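You operate a simulated robot arm through the tools that you are given. There is no shell and no other tool. Be economical: measure what you need, move in short steps, check, and stop when the job is done.

You run a simulated two-armed robot. Do the job below in one go: nothing can be reset, and whatever is moved stays where it is left.

Task
Pick up the white cartridge from the top of the test bench with one hand, pass it to the other hand and put it on the shelf under the test bench. Stack the jug marked "coolant" from the top of the test bench on top of the jug labelled "engine". Put the seal marked "R 30" from the top of the test bench on the white card and the seal labelled "R 10" on the middle shelf of the steel cabinet. Press the zero key three times. Put the 5 kN loop from the white table on the lidding table and the 15 kN loop on the mixer bench. Put the silencer on the scale platform away on the lower shelf of the lock board. Put the key from the top of the steel drum on the small pallet. Take the brush from the white table and put it on the mixer bench. Fetch the grey liner from the mixer bench and set it on the tray there. Put the screen labelled "2 MM" from the top of the wooden table on the grey board and the screen labelled "4 MM" on top of the filter there. Open the green lid. Do these in any order. Set down upright: liner.

It is judged by the outcome, as a careful person would: the job done as asked, and still so three seconds after it is handed in. It fails if anything else is knocked over, pushed out of place, dropped, spilled or broken. A push-on lid holds only when it is set on centred and level and pressed home; a screw cap is set on level and turned clockwise until tight.

Robot
Two 6-joint arms with two-finger parallel grippers on one trunk, on a base that drives. Base frame: it is fixed to the floor where the robot stands at the start and does not move with it; the origin is under the middle of the robot, x ahead of it, y to its left, z up. Units: m, rad, N and s.
The left shoulder is at the start at [0.08, 0.216, 1.558], the right one opposite. With the tool pointing down near the work surface each hand reaches from about 0.1 to 0.64 m from the robot's upright axis, wherever it stands, measured 20 degrees to its own side. Places, roughly: board (26x17x1 cm) [-2, -14.5, 0.9]; brush (15x4x8 cm) [-4.3, -16.3, 0.8]; card [1, -0.5, 1]; cartridge [0.75, -0.25, 1]; filter [-1.5, -14.25, 1]; green lid [-2.9, -16.7, 1.4]; jug [0.75, 0.25, 1]; key (12x3x10 cm) [-6, -16.5, 1]; lidding table [-7.1, -13.2, 0.8]; liner [-2.25, -16.5, 1]; loop [-4.75, -16.5, 0.75]; lower shelf of the lock board (40x16 cm) [1.12, -4.62, 0.62]; middle shelf of the steel cabinet [1, -1.8, 0.4]; mixer bench [-2.8, -16.6, 0.9]; screen [-1.5, -14.5, 0.75]; seal [1, -0.75, 1]; shelf under the test bench [0.9, 0.5, 0.4]; silencer (4x4x8 cm) [-5.5, -16.5, 0.9]; small pallet (22x28 cm) [-7.04, -13.48, 0.84]; tray (17x11x3 cm) [-2.7, -16.7, 0.9]; zero key [-5, -16.3, 0.8]. Payload 3.43 kg a hand.
The TCP of each hand is the grasp point between the finger pads, 0.03 m short of the fingertips. In the tool frame z runs along the fingers and y along their closing line. The gripper opens to 0.094 m. The fingers are 0.028 m wide and 0.01 m thick; the gripper's body (0.05 by 0.096 m) begins 0.055 m behind the TCP.
Orientation is told as [roll, pitch, yaw] about the base's x, y, z axes, in that order, counted from this pose: with the fingers straight down and closing along the base's y, the tool's x points along the base's -x, its y along +y and its z along -z.

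Tools
- The arms move only by the tool move_arm. It takes "left_increments", "right_increments" or both (then of equal length, played together; a hand with none holds still); each is a list of rows, each an object (a shift or turn left out is 0, a gripper value left out holds the last) with "fingers": the opening, from 0 (shut) to 1 (fully open); "travel": the shift along the tool's x, y, z in m, a list of three; "angular": the turn, a rotation vector about the tool's x, y, z in rad, a list of three. In form: [{"fingers": fingers, "travel": [tx, ty, tz], "angular": [ax, ay, az]}, ...]. A call has 1 to 10 rows; each row is the pose to reach, as a shift and turn from the pose commanded when the call began, along the tool's axes at that moment. Each row takes 0.2 s and may step no farther than 0.05 m and 0.15 rad from the row before; otherwise, or with a gripper value out of range, the whole call is refused. A pose out of reach is approached as far as the arm can. The call stops where the force on the tool passes 40 N (or 10 N more than at its start, if that is more) or the arm is blocked; 0.2 s more then pass. The fingers move at their own pace (about 0.072 m/s each) and stop on an object; they squeeze with about 20 N. The grip force told is the motor's: it shows also when the fingers shut on nothing. Time passes only in rows, and 0.2 s behind the last, so rows that repeat a pose let the fingers close. The reply holds the time, the measured pose of the TCP, the force on the tool along the base axes, the opening and the grip force, in the units named above and with some noise, with the torque about the TCP (base axes, N m) and any sound that the robot's microphone picked up, and new pictures: "views" is both (left out), scene, wrist or none (wrist: the cameras of the hands that moved).
- Cameras (640 x 400 px; columns grow to the right, rows downward): "scene" is now at [0.1082, 0.0037, 1.7131]; the picture's right is [0.04, -1.00, 0.00], its down [-0.78, -0.03, -0.62] and it looks along [0.62, 0.02, -0.78] (base axes); focal length 260 px, centre (320, 200). "left" rides on the left gripper at [0.076, -0.014, -0.102] in its tool frame; the picture's right is [0.18, 0.98, 0.00], its down [-0.75, 0.14, -0.64] and it looks along [-0.63, 0.12, 0.77] (tool axes); focal length 243 px, centre (320, 200). "right" rides on the right gripper at [0.076, 0.014, -0.103] in its tool frame; the picture's right is [-0.18, 0.98, 0.00], its down [-0.75, -0.14, -0.64] and it looks along [-0.63, -0.12, 0.77] (tool axes); focal length 243 px, centre (320, 200). There is no depth. A picture from a camera that has moved, and an enlarged one, comes with that camera's place and axes in the base frame and with its lens.
- lift_body(by): slides the trunk up (or, below 0, down) by that many m; the arms and the scene camera ride with it, the base frame stays. It gives what a move gives, with no picture.
- drive_base(legs): drives the robot by 1 to 6 legs, each [ahead, left, turn to the left] in m, m and rad, along the robot's own axes; the way and the turn of a leg run together, so that a leg with both is an arc; at most 1.5 m and 3.142 rad a leg. The arms and the cameras ride along, it lands a little off, and it stops where it bumps. It gives what a move gives, and a new picture of the scene camera.
- pan_tilt(pan, tilt): turns the head with the scene camera to pan (to the left, within 1.501 rad either way) and tilt (down, from -0.506 to 1.204), counted from straight ahead of the robot. It gives what a move gives, and a new picture of the scene camera.
- zoom(camera, box): a new picture of the part [left, top, right, bottom] of that camera's present view, enlarged. The clock stands still meanwhile.
- close_job(): hands the job in; it is judged then, once.

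Go step by step. Nothing tells you exact positions but the pictures and the camera data: compare them with the known pose of the tool, close in by small moves and look again before you grip or let go. The budget is 598 turns and 360 pictures, counting those below and the enlarged ones. Unless the task says otherwise, let go and move clear before handing in.

The tools are called after ">>>" as name(argument=value, ...) on one line, values as JSON. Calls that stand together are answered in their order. move_arm: Moves the arms, as the interface text tells. Its arguments: {"type":"object","properties":{"left_increments":{"type":"array","items":{"type":"object","properties":{"fingers":{"type":"number"},"travel":{"type":"array","items":{"type":"number"}},"angular":{"type":"array","items":{"type":"number"}}}}},"right_increments":{"type":"array","items":{"type":"object","properties":{"fingers":{"type":"number"},"travel":{"type":"array","items":{"type":"number"}},"angular":{"type":"array","items":{"type":"number"}}}}},"views":{"type":"string","enum":["both","scene","wrist","none"]}},"required":[]} The other tools are called the same way: lift_body (by) slides the trunk up or down; drive_base (legs) drives the base; pan_tilt (pan, tilt) turns the head that bears the scene camera; zoom (camera, box) takes an enlarged picture of a part of a camera's view; close_job () hands the job in.

At the start:

```text
clock: 0.0
left_eef_pos: [0.5582, 0.361, 1.0002]
left_tool_rot: [-0.001, -0.001, 0.0]
left_force: [0.2, 0.1, -0.1]
left_torque: [0.01, -0.01, 0.02]
left_opening: 0.0941
left_grip_force: 0.1
right_eef_pos: [0.4861, -0.1645, 1.0007]
right_tool_rot: [-0.001, -0.002, 0.001]
right_force: [-0.4, 0.7, 0.3]
right_torque: [-0.01, 0.04, 0.04]
right_opening: 0.0936
right_grip_force: 0.0
trunk travel left (down, up): [-0.788, 0.052]
robot x, y, heading: [0.0002, -0.0017, -0.001]
head pan, tilt: [0.038, 0.899]
```

scene: 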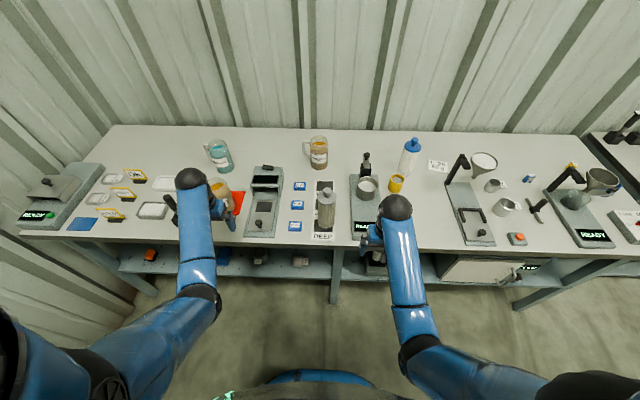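
right: 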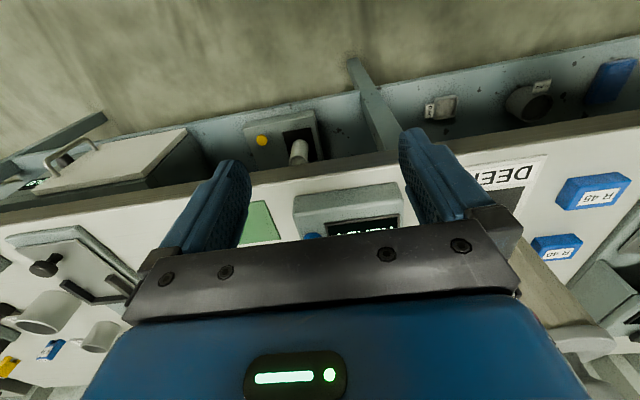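
left: 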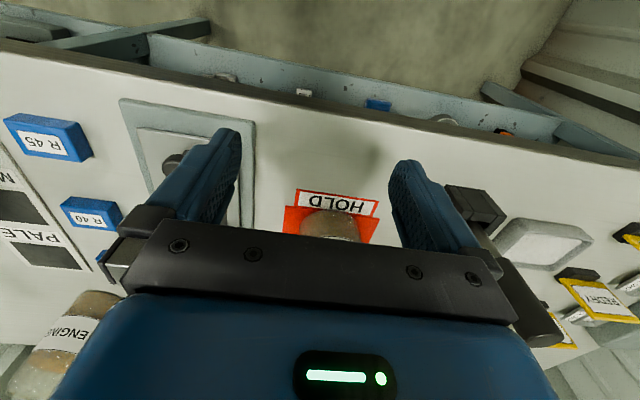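

I see the test bench with jugs, blue seals, cards and a few cylinders. I'll zoom in to identify labels.

>>> zoom(camera="scene", box=[180, 120, 420, 270])

>>> zoom(camera="scene", box=[400, 120, 640, 270])

>>> zoom(camera="scene", box=[0, 130, 240, 280])

```text
2.67 times, centred on (300, 195) of scene
camera zoom: at [0.1082, 0.0037, 1.7131], right [0.04, -1.0, 0.0], down [-0.78, -0.03, -0.62], along [0.62, 0.02, -0.78], focal length 694 px, centre (373, 213)
```

zoom: 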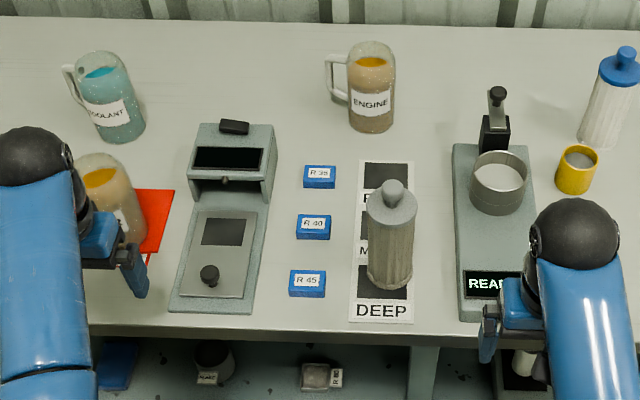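

```text
2.67 times, centred on (520, 195) of scene
camera zoom: at [0.1082, 0.0037, 1.7131], right [0.04, -1.0, 0.0], down [-0.78, -0.03, -0.62], along [0.62, 0.02, -0.78], focal length 694 px, centre (-213, 213)
```

zoom: 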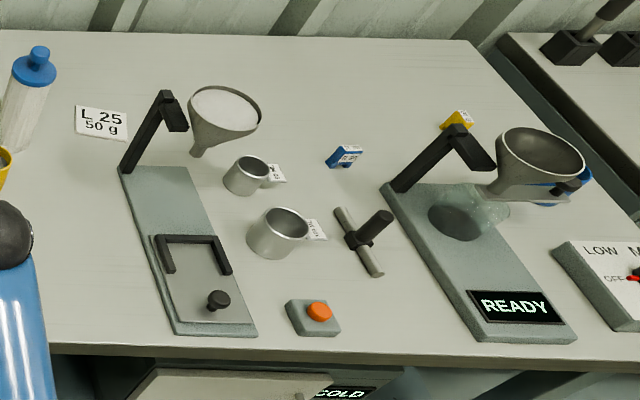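

```text
2.67 times, centred on (120, 205) of scene
camera zoom: at [0.1082, 0.0037, 1.7131], right [0.04, -1.0, 0.0], down [-0.78, -0.03, -0.62], along [0.62, 0.02, -0.78], focal length 694 px, centre (853, 187)
```

zoom: 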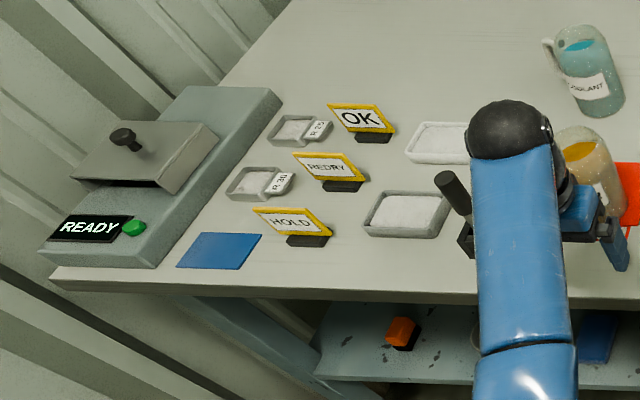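

Zooming in on the seal and cartridge candidates.

>>> zoom(camera="scene", box=[500, 150, 620, 225])

>>> zoom(camera="scene", box=[350, 130, 470, 205])

```text
5.33 times, centred on (560, 188) of scene
camera zoom: at [0.1082, 0.0037, 1.7131], right [0.04, -1.0, 0.0], down [-0.78, -0.03, -0.62], along [0.62, 0.02, -0.78], focal length 1388 px, centre (-960, 267)
```

zoom: 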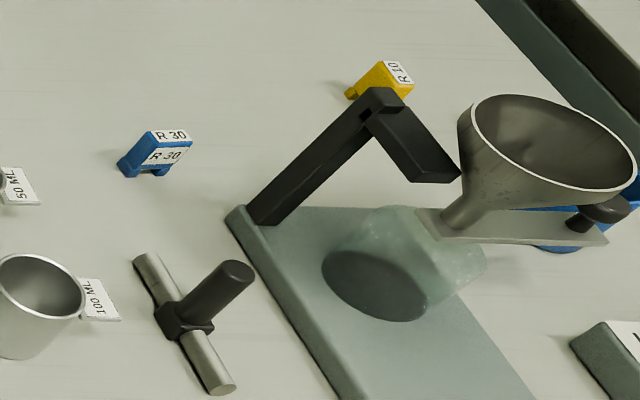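

```text
5.33 times, centred on (410, 168) of scene
camera zoom: at [0.1082, 0.0037, 1.7131], right [0.04, -1.0, 0.0], down [-0.78, -0.03, -0.62], along [0.62, 0.02, -0.78], focal length 1388 px, centre (-160, 373)
```

zoom: 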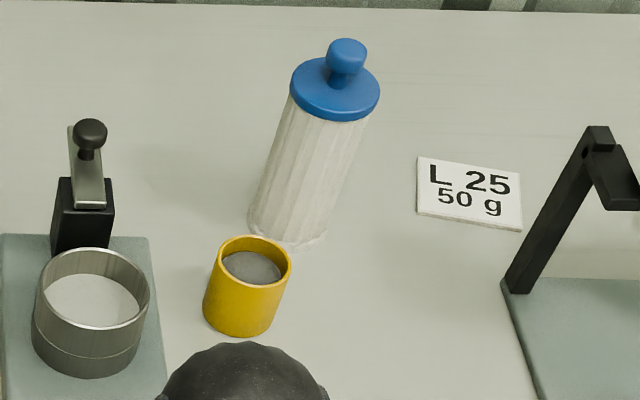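

The white cartridge (blue cap) is at about (0.88, -0.31), coolant jug (0.90, 0.44), engine jug (0.93, 0.03), and R30/R10 seals further right. I'll raise both hands, then drive nearer.

>>> move_arm(left_increments=[{"travel": [0, 0, -0.05]}, {"travel": [0, 0, -0.1]}, {"travel": [0, 0, -0.15]}, {"travel": [0.03, 0.03, -0.2]}, {"travel": [0.06, 0.06, -0.25]}, {"travel": [0.09, 0.09, -0.27]}, {"travel": [0.12, 0.12, -0.27]}], right_increments=[{"travel": [0, 0, -0.05]}, {"travel": [0, 0, -0.1]}, {"travel": [0, 0, -0.15]}, {"travel": [0.03, -0.03, -0.2]}, {"travel": [0.06, -0.06, -0.25]}, {"travel": [0.09, -0.09, -0.27]}, {"travel": [0.12, -0.12, -0.27]}], views="scene")

```text
refused: row 4 steps farther than a row can; nothing moved
```

>>> move_arm(left_increments=[{"travel": [0, 0, -0.05]}, {"travel": [0, 0, -0.1]}, {"travel": [0, 0, -0.15]}, {"travel": [0, 0, -0.2]}, {"travel": [0, 0, -0.25]}, {"travel": [0.03, 0.03, -0.27]}, {"travel": [0.06, 0.06, -0.27]}, {"travel": [0.09, 0.09, -0.27]}, {"travel": [0.12, 0.12, -0.27]}], right_increments=[{"travel": [0, 0, -0.05]}, {"travel": [0, 0, -0.1]}, {"travel": [0, 0, -0.15]}, {"travel": [0, 0, -0.2]}, {"travel": [0, 0, -0.25]}, {"travel": [0.03, -0.03, -0.27]}, {"travel": [0.06, -0.06, -0.27]}, {"travel": [0.09, -0.09, -0.27]}, {"travel": [0.12, -0.12, -0.27]}], views="scene")

>>> drive_base(legs=[[0.2, 0, 0]])

```text
clock: 2.0
left_eef_pos: [0.5556, 0.5507, 1.122]
left_tool_rot: [-0.003, -0.008, -0.001]
left_force: [0.5, 0.5, 0.8]
left_torque: [-0.01, -0.01, -0.05]
left_opening: 0.094
left_grip_force: 0.2
left hand out of reach, approached as far as the arm can: row 1, 2, 3, 4, 5, 6, 7, 8, 9
right_eef_pos: [0.357, -0.2701, 1.001]
right_tool_rot: [-0.008, -0.034, 0.0]
right_force: [-0.4, 0.0, 0.3]
right_torque: [-0.02, -0.06, 0.0]
right_opening: 0.0938
right_grip_force: 0.0
right hand out of reach, approached as far as the arm can: row 1, 2, 3, 4, 5, 6, 7, 8, 9
trunk travel left (down, up): [-0.788, 0.052]
robot x, y, heading: [-0.0018, -0.0023, 0.003]
head pan, tilt: [0.038, 0.899]
camera scene: at [0.1006, 0.0075, 1.7137], right [0.04, -1.0, 0.0], down [-0.78, -0.03, -0.63], along [0.63, 0.02, -0.78], focal length 260 px, centre (320, 200)
```

scene: 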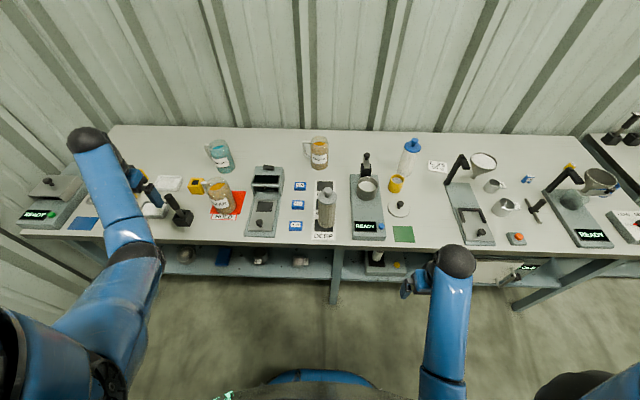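

```text
clock: 3.6
left_eef_pos: [0.7602, 0.5489, 1.1222]
left_tool_rot: [0.0, -0.004, 0.0]
left_force: [0.5, 0.7, 0.2]
left_torque: [0.01, -0.03, -0.03]
left_opening: 0.0939
left_grip_force: 0.0
right_eef_pos: [0.5615, -0.2717, 0.9989]
right_tool_rot: [-0.004, -0.033, -0.002]
right_force: [0.2, 0.2, 0.4]
right_torque: [0.0, -0.01, 0.02]
right_opening: 0.0941
right_grip_force: 0.2
trunk travel left (down, up): [-0.788, 0.052]
robot x, y, heading: [0.2036, -0.0014, -0.003]
head pan, tilt: [0.038, 0.899]
camera scene: at [0.3057, 0.0038, 1.7136], right [0.04, -1.0, 0.0], down [-0.78, -0.03, -0.63], along [0.63, 0.02, -0.78], focal length 260 px, centre (320, 200)
```

scene: 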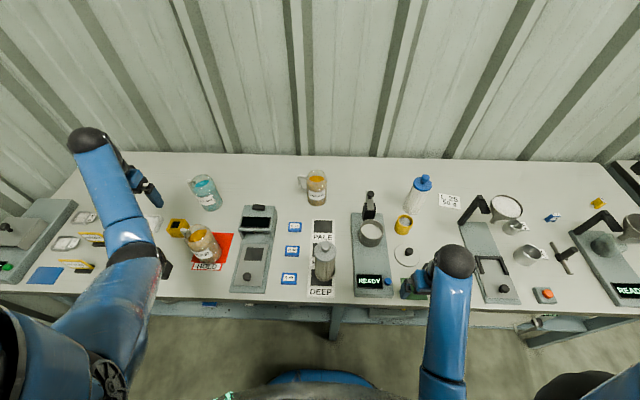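

Measuring the table height with a second zoom on the white card.

>>> zoom(camera="scene", box=[350, 155, 510, 255])

>>> zoom(camera="scene", box=[170, 155, 350, 268])

```text
4.00 times, centred on (430, 205) of scene
camera zoom: at [0.3057, 0.0038, 1.7136], right [0.04, -1.0, 0.0], down [-0.78, -0.03, -0.63], along [0.63, 0.02, -0.78], focal length 1041 px, centre (-120, 180)
```

zoom: 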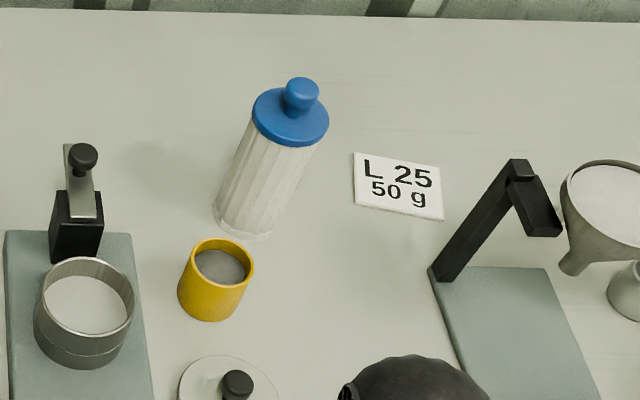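

```text
3.54 times, centred on (260, 212) of scene
camera zoom: at [0.3057, 0.0038, 1.7136], right [0.04, -1.0, 0.0], down [-0.78, -0.03, -0.63], along [0.63, 0.02, -0.78], focal length 921 px, centre (532, 159)
```

zoom: 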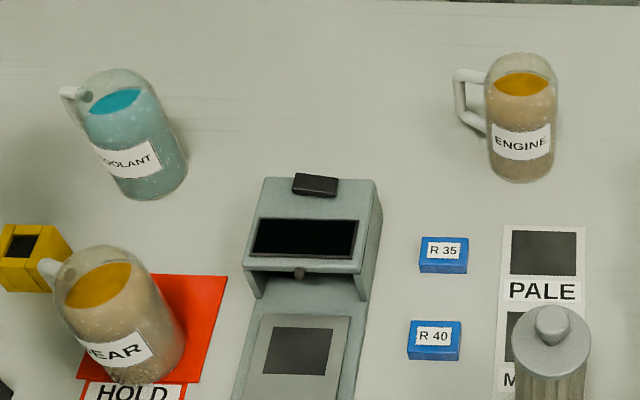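

Table top ≈0.895 m; cartridge ≈(0.926,-0.33), ~0.19 tall. I'll retract the right hand, put the left hand aside and edge forward.

>>> move_arm(right_increments=[{"travel": [0.05, 0, 0]}, {"travel": [0.1, 0, 0]}, {"travel": [0.15, 0, 0]}, {"travel": [0.2, 0, 0]}], left_increments=[{"travel": [0.05, 0, 0]}, {"travel": [0.1, 0, 0]}, {"travel": [0.15, 0, 0]}, {"travel": [0.2, 0, 0]}], views="none")

>>> drive_base(legs=[[0.15, 0, 0]])

```text
clock: 4.5
left_eef_pos: [0.6411, 0.576, 1.0637]
left_tool_rot: [0.016, -0.019, -0.004]
left_force: [-0.3, -1.9, 25.0]
left_torque: [-1.21, 0.25, -0.03]
left_opening: 0.0942
left_grip_force: 0.1
left hand out of reach, approached as far as the arm can: row 1, 2, 3, 4
right_eef_pos: [0.4591, -0.2806, 1.0146]
right_tool_rot: [-0.055, -0.14, 0.118]
right_force: [1.1, 0.1, 0.3]
right_torque: [0.03, 0.05, 0.02]
right_opening: 0.0939
right_grip_force: 0.0
trunk travel left (down, up): [-0.788, 0.052]
robot x, y, heading: [0.2052, 0.0015, 0.001]
head pan, tilt: [0.038, 0.899]
stopped in row 4 (left hand): the force on the tool passed its limit at 51 N (the readings are from after the stop); the commanded pose is now the measured one
```

```text
clock: 5.9
left_eef_pos: [0.7898, 0.5792, 1.0581]
left_tool_rot: [0.009, -0.015, -0.002]
left_force: [0.0, -0.4, 0.3]
left_torque: [-0.01, -0.04, -0.02]
left_opening: 0.0939
left_grip_force: 0.0
right_eef_pos: [0.6106, -0.2767, 1.0159]
right_tool_rot: [-0.061, -0.145, 0.118]
right_force: [-0.1, 0.1, -0.7]
right_torque: [0.0, -0.03, 0.06]
right_opening: 0.0937
right_grip_force: 0.0
trunk travel left (down, up): [-0.788, 0.052]
robot x, y, heading: [0.3489, 0.0031, 0.001]
head pan, tilt: [0.038, 0.899]
camera scene: at [0.4569, 0.0042, 1.713], right [0.04, -1.0, 0.0], down [-0.78, -0.03, -0.62], along [0.62, 0.02, -0.78], focal length 260 px, centre (320, 200)
```

scene: 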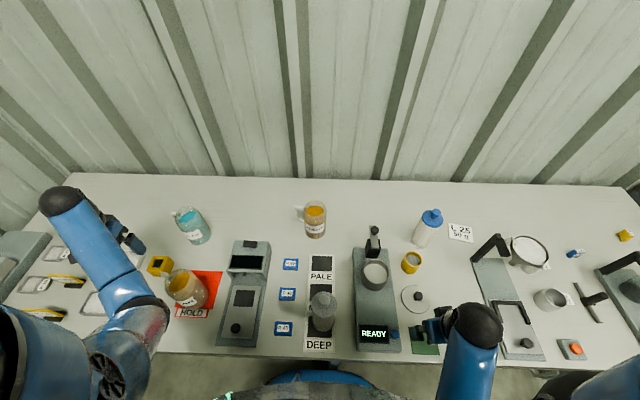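

The left hand hit a force limit; I check whether anything was touched there.

>>> zoom(camera="scene", box=[0, 170, 240, 320])

>>> move_arm(left_increments=[{"travel": [0, 0, 0]}], views="wrist")

```text
2.67 times, centred on (120, 245) of scene
camera zoom: at [0.4569, 0.0042, 1.713], right [0.04, -1.0, 0.0], down [-0.78, -0.03, -0.62], along [0.62, 0.02, -0.78], focal length 694 px, centre (853, 80)
```

zoom: 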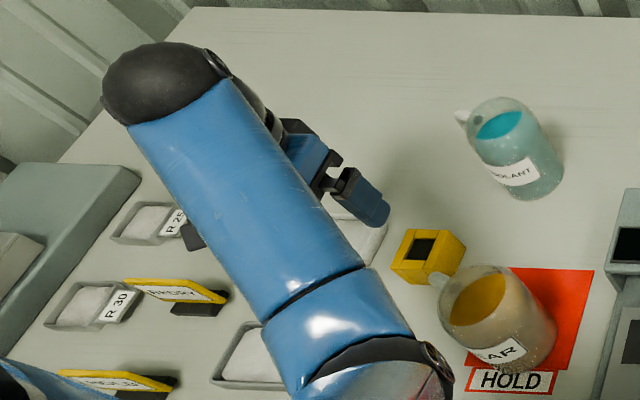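

```text
clock: 6.3
left_eef_pos: [0.792, 0.5794, 1.0576]
left_tool_rot: [0.008, -0.012, -0.002]
left_force: [0.3, 0.0, 0.1]
left_torque: [0.0, 0.0, -0.01]
left_opening: 0.0942
left_grip_force: 0.0
right_eef_pos: [0.6122, -0.2765, 1.0149]
right_tool_rot: [-0.061, -0.14, 0.119]
right_force: [-0.4, -0.1, -0.1]
right_torque: [-0.02, -0.03, 0.02]
right_opening: 0.0939
right_grip_force: 0.2
trunk travel left (down, up): [-0.788, 0.052]
robot x, y, heading: [0.3525, -0.0037, -0.002]
head pan, tilt: [0.038, 0.899]
camera left: at [0.714, 0.563, 1.1588], right [-0.18, 0.98, 0.01], down [0.75, 0.13, 0.65], along [0.64, 0.12, -0.76], focal length 243 px, centre (320, 200)
```

left: 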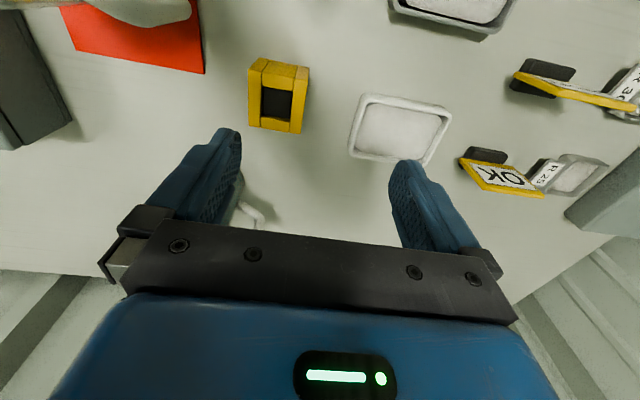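

Nothing seems knocked. I'll raise the trunk fully, then edge forward a bit more.

>>> lift_body(by=0.05)

>>> drive_base(legs=[[0.09, 0, 0]])

```text
clock: 7.2
left_eef_pos: [0.7906, 0.579, 1.1077]
left_tool_rot: [0.009, -0.014, -0.002]
left_force: [0.5, 0.9, 0.4]
left_torque: [0.01, 0.0, 0.02]
left_opening: 0.0941
left_grip_force: 0.0
right_eef_pos: [0.6114, -0.2769, 1.0661]
right_tool_rot: [-0.06, -0.14, 0.119]
right_force: [0.3, -0.3, 0.0]
right_torque: [-0.02, 0.0, 0.0]
right_opening: 0.0939
right_grip_force: 0.2
trunk travel left (down, up): [-0.838, 0.002]
robot x, y, heading: [0.3539, -0.0009, -0.0]
head pan, tilt: [0.038, 0.899]
```

```text
clock: 8.3
left_eef_pos: [0.8682, 0.58, 1.1109]
left_tool_rot: [0.008, -0.02, 0.001]
left_force: [-0.1, 0.8, 0.0]
left_torque: [0.01, -0.09, 0.01]
left_opening: 0.0938
left_grip_force: 0.0
right_eef_pos: [0.6911, -0.2768, 1.0675]
right_tool_rot: [-0.061, -0.151, 0.123]
right_force: [-0.1, 0.2, 0.2]
right_torque: [-0.01, -0.07, 0.01]
right_opening: 0.0938
right_grip_force: 0.1
trunk travel left (down, up): [-0.838, 0.002]
robot x, y, heading: [0.4396, 0.0007, -0.001]
head pan, tilt: [0.038, 0.899]
camera scene: at [0.5337, 0.0037, 1.764], right [0.04, -1.0, 0.0], down [-0.78, -0.03, -0.63], along [0.63, 0.02, -0.78], focal length 260 px, centre (320, 200)
```

scene: 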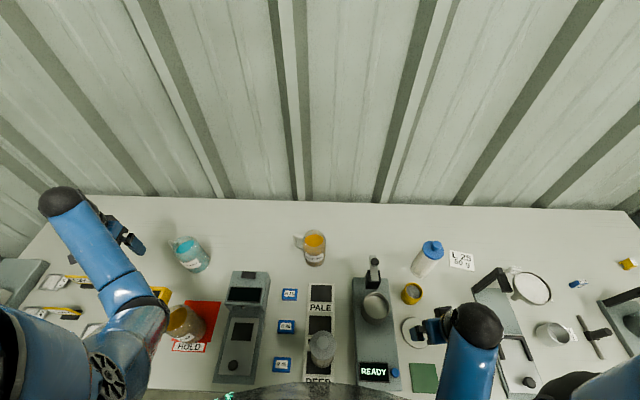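

Robot at x=0.44 without a bump. Now I straighten the right hand and try raising it to find the usable height.

>>> move_arm(right_increments=[{"travel": [-0.03, 0, -0.03], "angular": [-0.03, 0.07, 0.06]}, {"travel": [-0.06, 0, -0.06], "angular": [-0.061, 0.151, 0.123]}, {"travel": [-0.08, 0, -0.1], "angular": [-0.061, 0.151, 0.123]}], views="none")

```text
clock: 9.1
left_eef_pos: [0.874, 0.5815, 1.1092]
left_tool_rot: [0.01, -0.015, 0.001]
left_force: [-1.0, -0.1, 0.4]
left_torque: [0.01, -0.02, 0.01]
left_opening: 0.0941
left_grip_force: 0.2
right_eef_pos: [0.728, -0.2643, 1.0487]
right_tool_rot: [0.008, 0.002, -0.006]
right_force: [-0.5, -0.1, -0.1]
right_torque: [0.04, -0.01, 0.02]
right_opening: 0.0939
right_grip_force: 0.1
right hand out of reach, approached as far as the arm can: row 1, 2, 3
trunk travel left (down, up): [-0.838, 0.002]
robot x, y, heading: [0.4405, 0.0003, 0.002]
head pan, tilt: [0.038, 0.899]
```

The height limit loosens as the hand goes outward. Moving the right hand outward and up to above the cartridge.

>>> move_arm(right_increments=[{"travel": [-0.03, -0.02, -0.03]}, {"travel": [-0.06, -0.04, -0.06]}, {"travel": [-0.08, -0.06, -0.09]}, {"travel": [-0.1, -0.066, -0.12]}, {"travel": [-0.14, -0.066, -0.12]}, {"travel": [-0.18, -0.066, -0.12]}, {"travel": [-0.198, -0.066, -0.12]}], views="wrist")

```text
clock: 10.7
left_eef_pos: [0.8768, 0.5814, 1.1078]
left_tool_rot: [0.009, -0.011, 0.0]
left_force: [0.0, 0.1, 0.0]
left_torque: [0.03, -0.03, 0.03]
left_opening: 0.094
left_grip_force: 0.0
right_eef_pos: [0.9606, -0.3436, 1.0729]
right_tool_rot: [0.008, 0.003, -0.007]
right_force: [-0.1, -0.1, 0.1]
right_torque: [0.01, -0.02, -0.01]
right_opening: 0.0944
right_grip_force: 0.0
right hand out of reach, approached as far as the arm can: row 1, 2, 3, 4, 5, 6, 7
trunk travel left (down, up): [-0.838, 0.002]
robot x, y, heading: [0.4409, 0.0025, 0.001]
head pan, tilt: [0.038, 0.899]
camera right: at [0.8866, -0.3287, 1.1759], right [0.19, 0.98, 0.01], down [0.75, -0.15, 0.64], along [0.63, -0.12, -0.77], focal length 243 px, centre (320, 200)
```

right: 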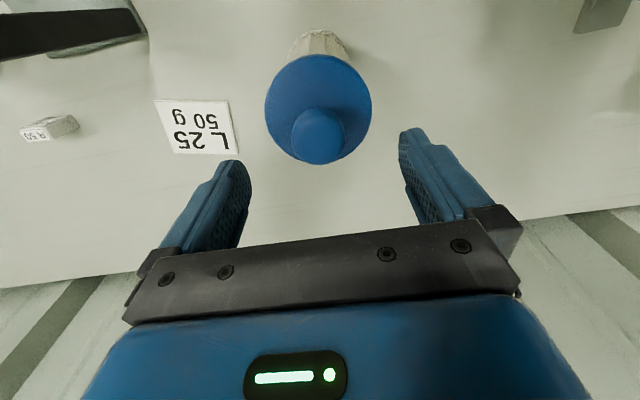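

The fingers already straddle the cap of the cartridge (at about (0.925,-0.335)). I shift back slightly over its axis and look.

>>> move_arm(right_increments=[{"travel": [0.02, 0.004, 0]}, {"travel": [0.034, 0.008, 0]}], views="wrist")

```text
clock: 11.3
left_eef_pos: [0.8767, 0.581, 1.1073]
left_tool_rot: [0.008, -0.012, 0.001]
left_force: [0.4, -0.9, 0.2]
left_torque: [-0.01, -0.02, 0.03]
left_opening: 0.0942
left_grip_force: 0.1
right_eef_pos: [0.9307, -0.3376, 1.0595]
right_tool_rot: [0.006, 0.002, -0.005]
right_force: [0.5, 0.9, 0.0]
right_torque: [-0.01, 0.01, -0.02]
right_opening: 0.0937
right_grip_force: 0.1
right hand out of reach, approached as far as the arm can: row 1, 2
trunk travel left (down, up): [-0.838, 0.002]
robot x, y, heading: [0.4417, 0.002, 0.0]
head pan, tilt: [0.038, 0.899]
camera right: at [0.8563, -0.3232, 1.1632], right [0.19, 0.98, 0.01], down [0.75, -0.15, 0.64], along [0.63, -0.12, -0.77], focal length 243 px, centre (320, 200)
```

right: 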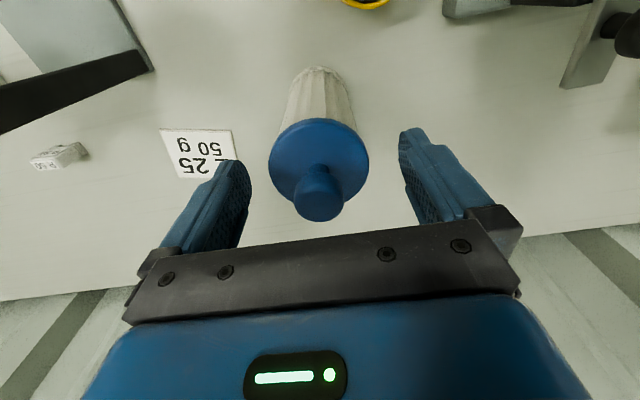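

TCP is nearly on the knob axis. Descending about 2 cm so pads hold the cap rim.

>>> move_arm(right_increments=[{"travel": [0.002, 0, 0.02]}, {"travel": [0.002, 0, 0.02]}], views="none")

```text
clock: 11.9
left_eef_pos: [0.8762, 0.5808, 1.1086]
left_tool_rot: [0.008, -0.012, -0.001]
left_force: [0.2, -0.3, 0.7]
left_torque: [0.01, 0.01, -0.02]
left_opening: 0.0941
left_grip_force: 0.1
right_eef_pos: [0.927, -0.3372, 1.0386]
right_tool_rot: [0.009, 0.008, -0.006]
right_force: [0.4, -0.1, -0.5]
right_torque: [0.04, -0.02, 0.0]
right_opening: 0.0941
right_grip_force: 0.0
trunk travel left (down, up): [-0.838, 0.002]
robot x, y, heading: [0.4385, 0.0026, -0.001]
head pan, tilt: [0.038, 0.899]
```

Close the grip.

>>> move_arm(right_increments=[{"fingers": 0.6}, {"fingers": 0.5}, {"fingers": 0.5}], views="wrist")

```text
clock: 12.7
left_eef_pos: [0.877, 0.5816, 1.1082]
left_tool_rot: [0.009, -0.013, 0.0]
left_force: [-0.1, -0.8, 0.8]
left_torque: [-0.01, 0.03, -0.01]
left_opening: 0.0941
left_grip_force: 0.1
right_eef_pos: [0.9281, -0.3367, 1.0403]
right_tool_rot: [0.008, 0.007, -0.004]
right_force: [0.2, -1.0, 1.5]
right_torque: [-0.09, -0.01, -0.03]
right_opening: 0.0652
right_grip_force: 20.1
trunk travel left (down, up): [-0.838, 0.002]
robot x, y, heading: [0.4393, -0.0035, -0.0]
head pan, tilt: [0.038, 0.899]
camera right: at [0.8544, -0.3229, 1.1434], right [0.19, 0.98, 0.01], down [0.76, -0.15, 0.64], along [0.63, -0.12, -0.77], focal length 243 px, centre (320, 200)
```

right: 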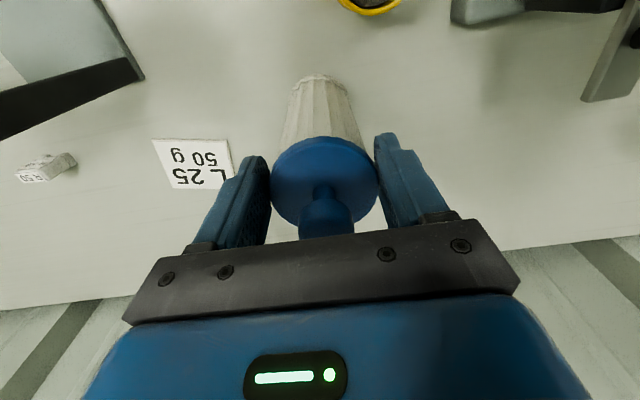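

Cartridge gripped. Lift 3 cm, slide right into the clear corridor (y≈-0.41).

>>> move_arm(right_increments=[{"travel": [0, 0, -0.02]}, {"travel": [0, -0.01, -0.04]}, {"travel": [0, -0.04, -0.04]}, {"travel": [0, -0.075, -0.04]}], views="both")

```text
clock: 13.7
left_eef_pos: [0.8789, 0.579, 1.1072]
left_tool_rot: [0.011, -0.012, 0.0]
left_force: [0.8, 0.3, 0.1]
left_torque: [0.02, 0.0, 0.01]
left_opening: 0.094
left_grip_force: 0.0
right_eef_pos: [0.9343, -0.4155, 1.0713]
right_tool_rot: [0.01, 0.005, -0.005]
right_force: [0.2, -0.1, -2.3]
right_torque: [0.0, 0.08, -0.01]
right_opening: 0.0651
right_grip_force: 20.1
right hand out of reach, approached as far as the arm can: row 2, 3, 4
trunk travel left (down, up): [-0.838, 0.002]
robot x, y, heading: [0.4403, -0.0, -0.0]
head pan, tilt: [0.038, 0.899]
camera scene: at [0.5491, 0.0017, 1.7631], right [0.04, -1.0, 0.0], down [-0.78, -0.03, -0.62], along [0.62, 0.02, -0.78], focal length 260 px, centre (320, 200)
camera right: at [0.86, -0.4013, 1.1747], right [0.19, 0.98, 0.01], down [0.76, -0.15, 0.64], along [0.63, -0.11, -0.77], focal length 243 px, centre (320, 200)
```

scene: 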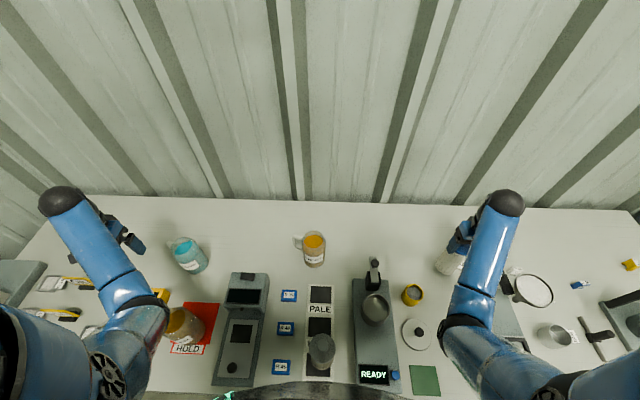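
right: 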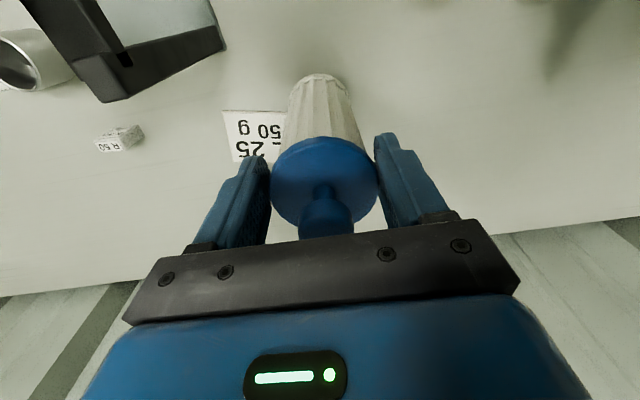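

I suspect the left finger touched a dark handled object near (0.63,0.52) earlier; I'll check when backed off. First slide slightly left and drive back along the clear corridor.

>>> move_arm(right_increments=[{"travel": [0, 0.02, 0]}], views="none")

>>> drive_base(legs=[[-0.5, 0, 0]])

```text
clock: 14.1
left_eef_pos: [0.8771, 0.5809, 1.1059]
left_tool_rot: [0.01, -0.012, 0.002]
left_force: [-0.4, -0.6, 0.3]
left_torque: [-0.02, -0.03, -0.01]
left_opening: 0.0937
left_grip_force: 0.1
right_eef_pos: [0.9364, -0.3915, 1.0695]
right_tool_rot: [0.007, 0.006, -0.006]
right_force: [-0.7, -0.5, -1.6]
right_torque: [0.0, 0.03, -0.01]
right_opening: 0.065
right_grip_force: 20.1
right hand out of reach, approached as far as the arm can: row 1
trunk travel left (down, up): [-0.838, 0.002]
robot x, y, heading: [0.4422, 0.002, 0.001]
head pan, tilt: [0.038, 0.899]
```

```text
clock: 17.1
left_eef_pos: [0.378, 0.5795, 1.1077]
left_tool_rot: [0.009, -0.01, -0.002]
left_force: [-0.1, 0.5, -0.1]
left_torque: [0.03, 0.01, -0.03]
left_opening: 0.0942
left_grip_force: 0.1
right_eef_pos: [0.4348, -0.3924, 1.0661]
right_tool_rot: [0.008, 0.007, -0.005]
right_force: [0.5, -0.1, -2.4]
right_torque: [-0.01, 0.04, 0.01]
right_opening: 0.0651
right_grip_force: 20.0
trunk travel left (down, up): [-0.838, 0.002]
robot x, y, heading: [-0.0599, 0.0013, 0.004]
head pan, tilt: [0.038, 0.899]
camera scene: at [0.0493, 0.0036, 1.7628], right [0.04, -1.0, 0.0], down [-0.78, -0.03, -0.62], along [0.62, 0.02, -0.78], focal length 260 px, centre (320, 200)
```

scene: 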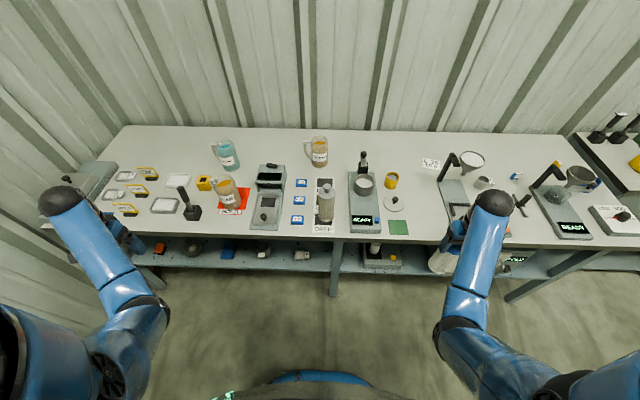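

The handled object still stands. Now bring the right hand (with the cartridge) to the middle and the left hand lower, pitching it forward for the handover.

>>> move_arm(right_increments=[{"travel": [0, 0.05, 0]}, {"travel": [0, 0.1, 0]}, {"travel": [0, 0.15, 0]}, {"travel": [0, 0.2, 0]}, {"travel": [0, 0.25, 0]}, {"travel": [0, 0.3, 0]}, {"travel": [0, 0.35, 0]}, {"travel": [0, 0.36, 0]}], left_increments=[{"travel": [0.01, -0.03, 0.02]}, {"travel": [0.02, -0.06, 0.04], "angular": [0, -0.15, 0]}, {"travel": [0.03, -0.1, 0.05], "angular": [0, -0.3, 0]}, {"travel": [0.04, -0.13, 0.06], "angular": [0, -0.45, 0]}, {"travel": [0.05, -0.16, 0.07], "angular": [0, -0.6, 0]}, {"travel": [0.06, -0.19, 0.09], "angular": [0, -0.75, 0]}, {"travel": [0.06, -0.22, 0.11], "angular": [0, -0.9, 0]}, {"travel": [0.06, -0.22, 0.11], "angular": [0, -1.05, 0]}], views="both")

```text
clock: 18.8
left_eef_pos: [0.3767, 0.4274, 1.0622]
left_tool_rot: [0.287, -1.038, -0.247]
left_force: [-0.8, -0.3, 0.5]
left_torque: [0.0, 0.01, -0.04]
left_opening: 0.0939
left_grip_force: 0.1
right_eef_pos: [0.436, -0.0391, 1.0706]
right_tool_rot: [0.007, 0.005, -0.004]
right_force: [0.0, 0.7, -2.8]
right_torque: [0.0, 0.03, 0.02]
right_opening: 0.0649
right_grip_force: 20.1
right hand out of reach, approached as far as the arm can: row 1, 2, 3, 4, 5, 6
trunk travel left (down, up): [-0.838, 0.002]
robot x, y, heading: [-0.0659, 0.0005, -0.002]
head pan, tilt: [0.038, 0.899]
stopped in row 8 (left hand): the arm was blocked; the commanded pose is now the measured one
camera scene: at [0.0476, 0.0073, 1.7643], right [0.04, -1.0, 0.0], down [-0.78, -0.03, -0.62], along [0.62, 0.02, -0.78], focal length 260 px, centre (320, 200)
camera right: at [0.3611, -0.0245, 1.1747], right [0.19, 0.98, 0.01], down [0.76, -0.15, 0.64], along [0.63, -0.12, -0.77], focal length 243 px, centre (320, 200)
camera left: at [0.2508, 0.4139, 1.0447], right [-0.09, 1.0, -0.02], down [-0.19, 0.0, 0.98], along [0.98, 0.1, 0.19], focal length 243 px, centre (320, 200)
```

scene: 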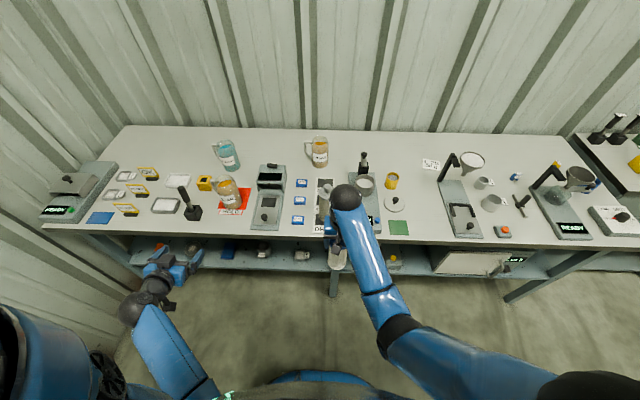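
right: 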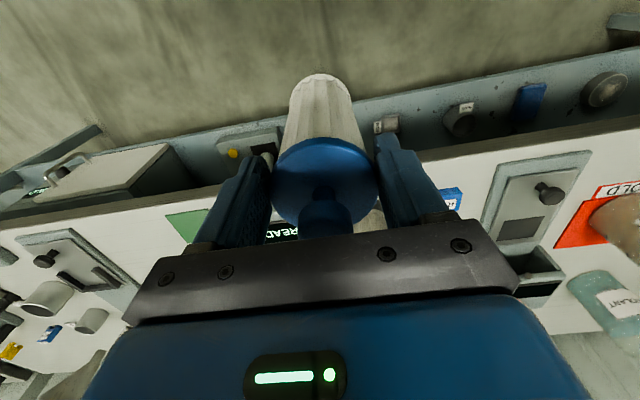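
left: 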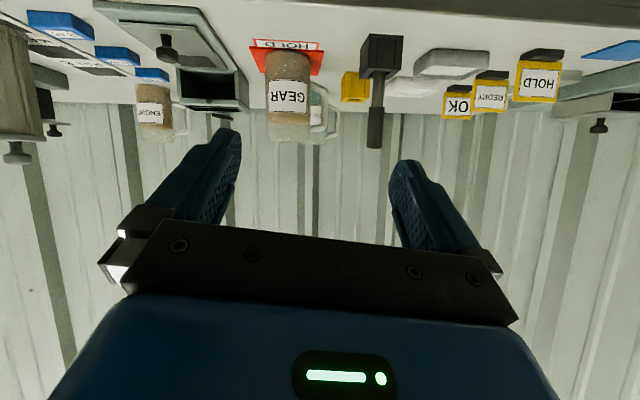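

The left hand is now pointing forward-down about 29°. Next I bring it lower/closer with some yaw to the right.

>>> move_arm(left_increments=[{"travel": [0.015, -0.04, -0.003], "angular": [0.086, -0.014, 0.015]}, {"travel": [0.03, -0.08, -0.006], "angular": [0.172, -0.029, 0.03]}, {"travel": [0.045, -0.12, -0.008], "angular": [0.258, -0.043, 0.045]}, {"travel": [0.06, -0.16, -0.01], "angular": [0.344, -0.058, 0.06]}, {"travel": [0.072, -0.187, -0.014], "angular": [0.43, -0.072, 0.077]}], views="none")

```text
clock: 19.7
left_eef_pos: [0.401, 0.3362, 1.0509]
left_tool_rot: [0.4, -1.132, -0.643]
left_force: [0.5, 0.1, -0.1]
left_torque: [0.01, 0.01, 0.01]
left_opening: 0.0939
left_grip_force: 0.2
right_eef_pos: [0.4353, -0.0422, 1.0704]
right_tool_rot: [0.009, 0.003, -0.005]
right_force: [0.1, -0.4, -2.5]
right_torque: [0.0, 0.04, 0.01]
right_opening: 0.0646
right_grip_force: 20.3
trunk travel left (down, up): [-0.838, 0.002]
robot x, y, heading: [-0.0605, -0.0012, -0.002]
head pan, tilt: [0.038, 0.899]
stopped in row 4 (left hand): the arm was blocked; the commanded pose is now the measured one
```

Blocked probably because the wrist reconfigures quickly; I continue in slower steps.

>>> move_arm(left_increments=[{"travel": [0.004, -0.02, 0.001], "angular": [0.03, -0.005, -0.005]}, {"travel": [0.008, -0.04, 0.002], "angular": [0.06, -0.01, -0.01]}, {"travel": [0.012, -0.06, 0.003], "angular": [0.09, -0.015, -0.015]}, {"travel": [0.016, -0.08, 0.004], "angular": [0.12, -0.02, -0.02]}, {"travel": [0.02, -0.1, 0.005], "angular": [0.15, -0.025, -0.025]}, {"travel": [0.024, -0.12, 0.006], "angular": [0.18, -0.03, -0.03]}, {"travel": [0.028, -0.14, 0.007], "angular": [0.21, -0.035, -0.035]}, {"travel": [0.032, -0.16, 0.008], "angular": [0.24, -0.04, -0.04]}, {"travel": [0.036, -0.18, 0.008], "angular": [0.27, -0.045, -0.045]}, {"travel": [0.038, -0.2, 0.008], "angular": [0.3, -0.05, -0.05]}], views="scene")

```text
clock: 21.9
left_eef_pos: [0.34, 0.1573, 0.9795]
left_tool_rot: [0.007, -1.19, -0.536]
left_force: [0.7, 0.0, 0.1]
left_torque: [-0.02, 0.0, 0.01]
left_opening: 0.0942
left_grip_force: 0.1
right_eef_pos: [0.4333, -0.0404, 1.0691]
right_tool_rot: [0.009, 0.004, -0.004]
right_force: [0.1, 0.7, -2.3]
right_torque: [-0.02, 0.02, -0.01]
right_opening: 0.065
right_grip_force: 19.7
trunk travel left (down, up): [-0.838, 0.002]
robot x, y, heading: [-0.0606, -0.0015, 0.004]
head pan, tilt: [0.038, 0.899]
camera scene: at [0.0463, 0.004, 1.7632], right [0.04, -1.0, 0.0], down [-0.78, -0.03, -0.62], along [0.62, 0.02, -0.78], focal length 260 px, centre (320, 200)
```

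scene: 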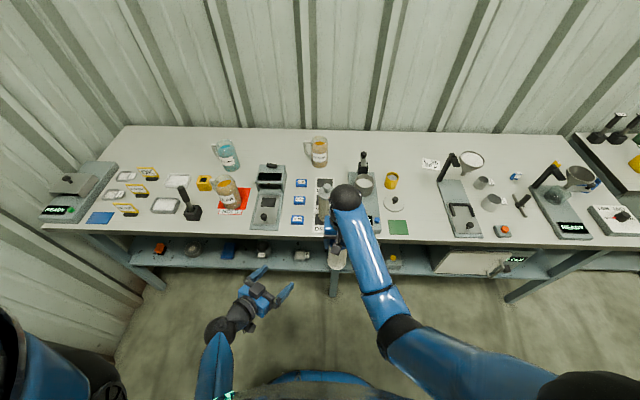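

Now align laterally, then advance to 5 cm short of the cartridge and look.

>>> move_arm(left_increments=[{"travel": [-0.016, -0.03, 0]}, {"travel": [-0.032, -0.06, 0.01]}, {"travel": [-0.048, -0.09, 0.03]}, {"travel": [-0.065, -0.1214, 0.05]}, {"travel": [-0.065, -0.1214, 0.08]}, {"travel": [-0.065, -0.1214, 0.1]}], views="both")

```text
clock: 23.3
left_eef_pos: [0.3787, -0.009, 1.002]
left_tool_rot: [0.006, -1.193, -0.543]
left_force: [-0.1, -0.1, 0.1]
left_torque: [0.02, 0.02, 0.0]
left_opening: 0.0939
left_grip_force: 0.0
right_eef_pos: [0.4345, -0.04, 1.0694]
right_tool_rot: [0.01, 0.004, -0.006]
right_force: [0.4, -0.1, -1.3]
right_torque: [-0.03, 0.07, 0.0]
right_opening: 0.0651
right_grip_force: 20.3
trunk travel left (down, up): [-0.838, 0.002]
robot x, y, heading: [-0.0606, -0.001, 0.0]
head pan, tilt: [0.038, 0.899]
camera scene: at [0.0472, 0.0035, 1.763], right [0.04, -1.0, 0.0], down [-0.78, -0.03, -0.62], along [0.62, 0.02, -0.78], focal length 260 px, centre (320, 200)
camera left: at [0.2658, 0.0403, 0.9692], right [0.44, 0.88, -0.17], down [-0.2, 0.28, 0.94], along [0.87, -0.38, 0.3], focal length 243 px, centre (320, 200)
```

scene: 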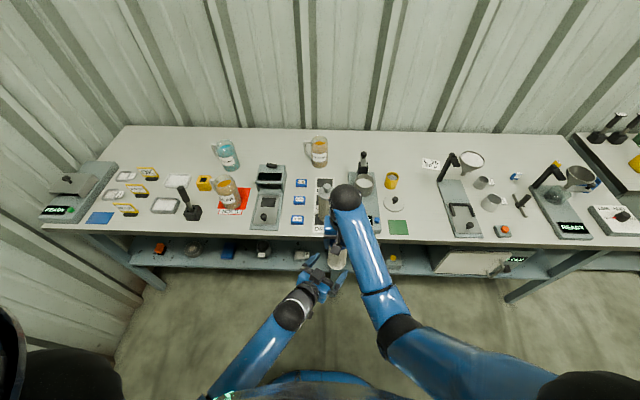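
left: 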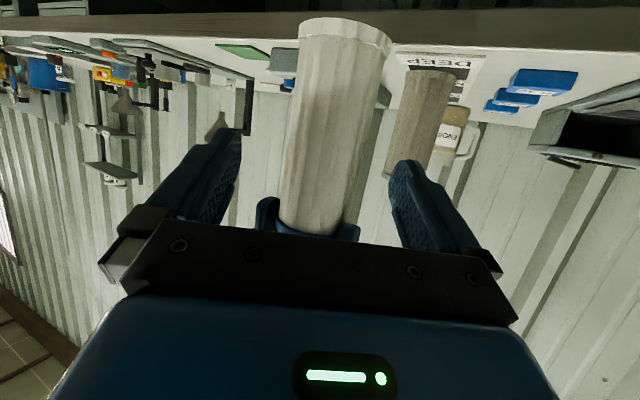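

Aligned. Advance 6.8 cm and grip with the left.

>>> move_arm(left_increments=[{"travel": [0.001, 0.002, 0.035]}, {"travel": [0.001, 0.002, 0.068]}], views="wrist")

```text
clock: 23.9
left_eef_pos: [0.4358, -0.0378, 0.9746]
left_tool_rot: [0.005, -1.189, -0.54]
left_force: [0.2, -0.4, 0.5]
left_torque: [0.0, -0.04, 0.02]
left_opening: 0.094
left_grip_force: 0.1
right_eef_pos: [0.4361, -0.0421, 1.0691]
right_tool_rot: [0.012, 0.007, -0.007]
right_force: [-0.8, -0.2, -2.9]
right_torque: [0.02, 0.05, 0.04]
right_opening: 0.0648
right_grip_force: 19.7
trunk travel left (down, up): [-0.838, 0.002]
robot x, y, heading: [-0.0615, 0.0005, 0.0]
head pan, tilt: [0.038, 0.899]
camera left: at [0.3227, 0.0109, 0.9423], right [0.44, 0.88, -0.17], down [-0.2, 0.28, 0.94], along [0.87, -0.38, 0.3], focal length 243 px, centre (320, 200)
```

left: 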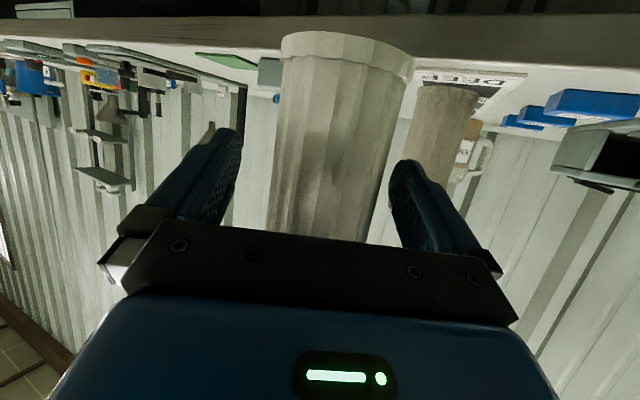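

>>> move_arm(left_increments=[{"fingers": 0.7}, {"fingers": 0.5}, {"fingers": 0.4}, {"fingers": 0.4}], views="none")

```text
clock: 24.9
left_eef_pos: [0.4337, -0.036, 0.9745]
left_tool_rot: [0.007, -1.189, -0.54]
left_force: [3.4, 20.1, -5.1]
left_torque: [-0.71, -0.07, 0.36]
left_opening: 0.0675
left_grip_force: 20.0
right_eef_pos: [0.4332, -0.0405, 1.0699]
right_tool_rot: [0.008, 0.003, -0.007]
right_force: [-2.4, -20.7, 4.8]
right_torque: [-1.16, 0.37, -0.31]
right_opening: 0.0652
right_grip_force: 20.0
trunk travel left (down, up): [-0.838, 0.002]
robot x, y, heading: [-0.0645, -0.0015, 0.0]
head pan, tilt: [0.038, 0.899]
```

Left holds. Release the right and lower the left hand away from it.

>>> move_arm(right_increments=[{"fingers": 1.0}, {"fingers": 1.0}, {"fingers": 1.0}, {"fingers": 1.0}], views="none")

>>> move_arm(left_increments=[{"travel": [0.028, 0, 0.011]}, {"travel": [0.056, 0, 0.022]}, {"travel": [0.084, 0, 0.034]}, {"travel": [0.102, 0, 0.041]}], views="both")

```text
clock: 25.9
left_eef_pos: [0.4332, -0.0382, 0.976]
left_tool_rot: [0.006, -1.192, -0.541]
left_force: [-0.2, 0.1, -1.4]
left_torque: [0.05, 0.0, -0.01]
left_opening: 0.0673
left_grip_force: 20.0
right_eef_pos: [0.4349, -0.0406, 1.0692]
right_tool_rot: [0.009, 0.004, -0.005]
right_force: [-0.4, 0.2, -0.8]
right_torque: [0.01, 0.0, 0.0]
right_opening: 0.0941
right_grip_force: 0.1
trunk travel left (down, up): [-0.838, 0.002]
robot x, y, heading: [-0.0619, -0.0002, 0.004]
head pan, tilt: [0.038, 0.899]
```

```text
clock: 26.9
left_eef_pos: [0.4352, -0.0397, 0.8659]
left_tool_rot: [0.011, -1.19, -0.544]
left_force: [-0.3, 0.0, -2.1]
left_torque: [0.0, 0.0, 0.01]
left_opening: 0.0673
left_grip_force: 20.0
left hand out of reach, approached as far as the arm can: row 2, 3
right_eef_pos: [0.4346, -0.0413, 1.0696]
right_tool_rot: [0.009, 0.004, -0.003]
right_force: [0.3, 0.1, -0.3]
right_torque: [0.0, 0.03, 0.0]
right_opening: 0.0941
right_grip_force: 0.0
trunk travel left (down, up): [-0.838, 0.002]
robot x, y, heading: [-0.0647, 0.002, 0.002]
head pan, tilt: [0.038, 0.899]
camera scene: at [0.0472, 0.0031, 1.763], right [0.04, -1.0, 0.0], down [-0.78, -0.03, -0.62], along [0.62, 0.02, -0.78], focal length 260 px, centre (320, 200)
camera left: at [0.3219, 0.0101, 0.833], right [0.44, 0.88, -0.17], down [-0.2, 0.28, 0.94], along [0.87, -0.38, 0.3], focal length 243 px, centre (320, 200)
```

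scene: 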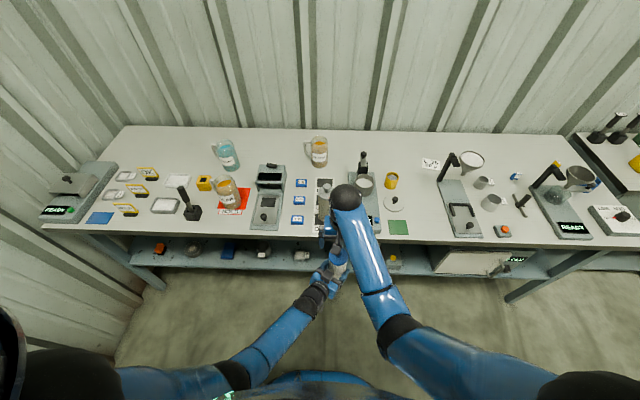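
left: 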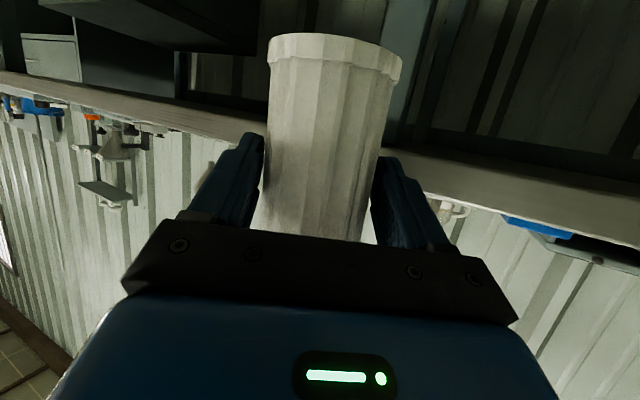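

Handover done. Stow the right hand to the side, then lower the trunk and look under the bench.

>>> move_arm(right_increments=[{"travel": [0.0, -0.05, 0]}, {"travel": [0.02, -0.1, 0]}, {"travel": [0.04, -0.15, 0]}, {"travel": [0.06, -0.2, 0]}, {"travel": [0.08, -0.25, 0.01]}, {"travel": [0.1, -0.28, 0.02]}], left_increments=[{"travel": [0, 0.02, -0.01]}, {"travel": [0, 0.05, -0.03]}, {"travel": [0, 0.08, -0.05]}, {"travel": [0, 0.12, -0.06]}, {"travel": [0, 0.16, -0.06]}, {"travel": [0, 0.18, -0.06]}], views="none")

>>> lift_body(by=-0.4)

>>> pan_tilt(pan=0.3, tilt=0.7)

```text
refused: row 2 steps farther than a row can; nothing moved
```

```text
clock: 30.7
left_eef_pos: [0.4342, -0.0382, 0.4653]
left_tool_rot: [0.006, -1.19, -0.542]
left_force: [0.1, 0.0, -2.6]
left_torque: [0.02, 0.01, 0.02]
left_opening: 0.0673
left_grip_force: 19.6
right_eef_pos: [0.4337, -0.04, 0.6693]
right_tool_rot: [0.011, 0.003, -0.005]
right_force: [1.0, 0.2, -0.6]
right_torque: [0.01, -0.02, 0.03]
right_opening: 0.094
right_grip_force: 0.0
trunk travel left (down, up): [-0.438, 0.402]
robot x, y, heading: [-0.0619, -0.0032, 0.0]
head pan, tilt: [0.038, 0.899]
```

```text
clock: 31.5
left_eef_pos: [0.4352, -0.0388, 0.4654]
left_tool_rot: [0.007, -1.19, -0.541]
left_force: [-0.1, 0.1, -2.9]
left_torque: [-0.02, 0.04, 0.01]
left_opening: 0.0669
left_grip_force: 20.2
right_eef_pos: [0.4348, -0.0418, 0.6704]
right_tool_rot: [0.009, 0.004, -0.005]
right_force: [0.6, 0.2, 0.5]
right_torque: [-0.01, -0.01, -0.01]
right_opening: 0.0941
right_grip_force: 0.0
trunk travel left (down, up): [-0.438, 0.402]
robot x, y, heading: [-0.0592, -0.0019, 0.002]
head pan, tilt: [0.3, 0.7]
camera scene: at [0.0516, 0.026, 1.3791], right [0.29, -0.96, 0.0], down [-0.62, -0.19, -0.76], along [0.73, 0.23, -0.64], focal length 260 px, centre (320, 200)
```

scene: 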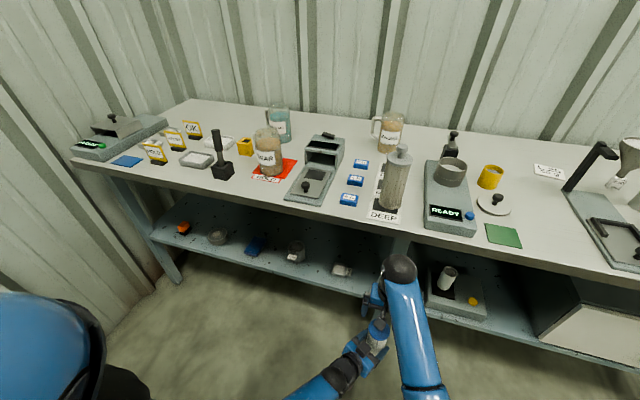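

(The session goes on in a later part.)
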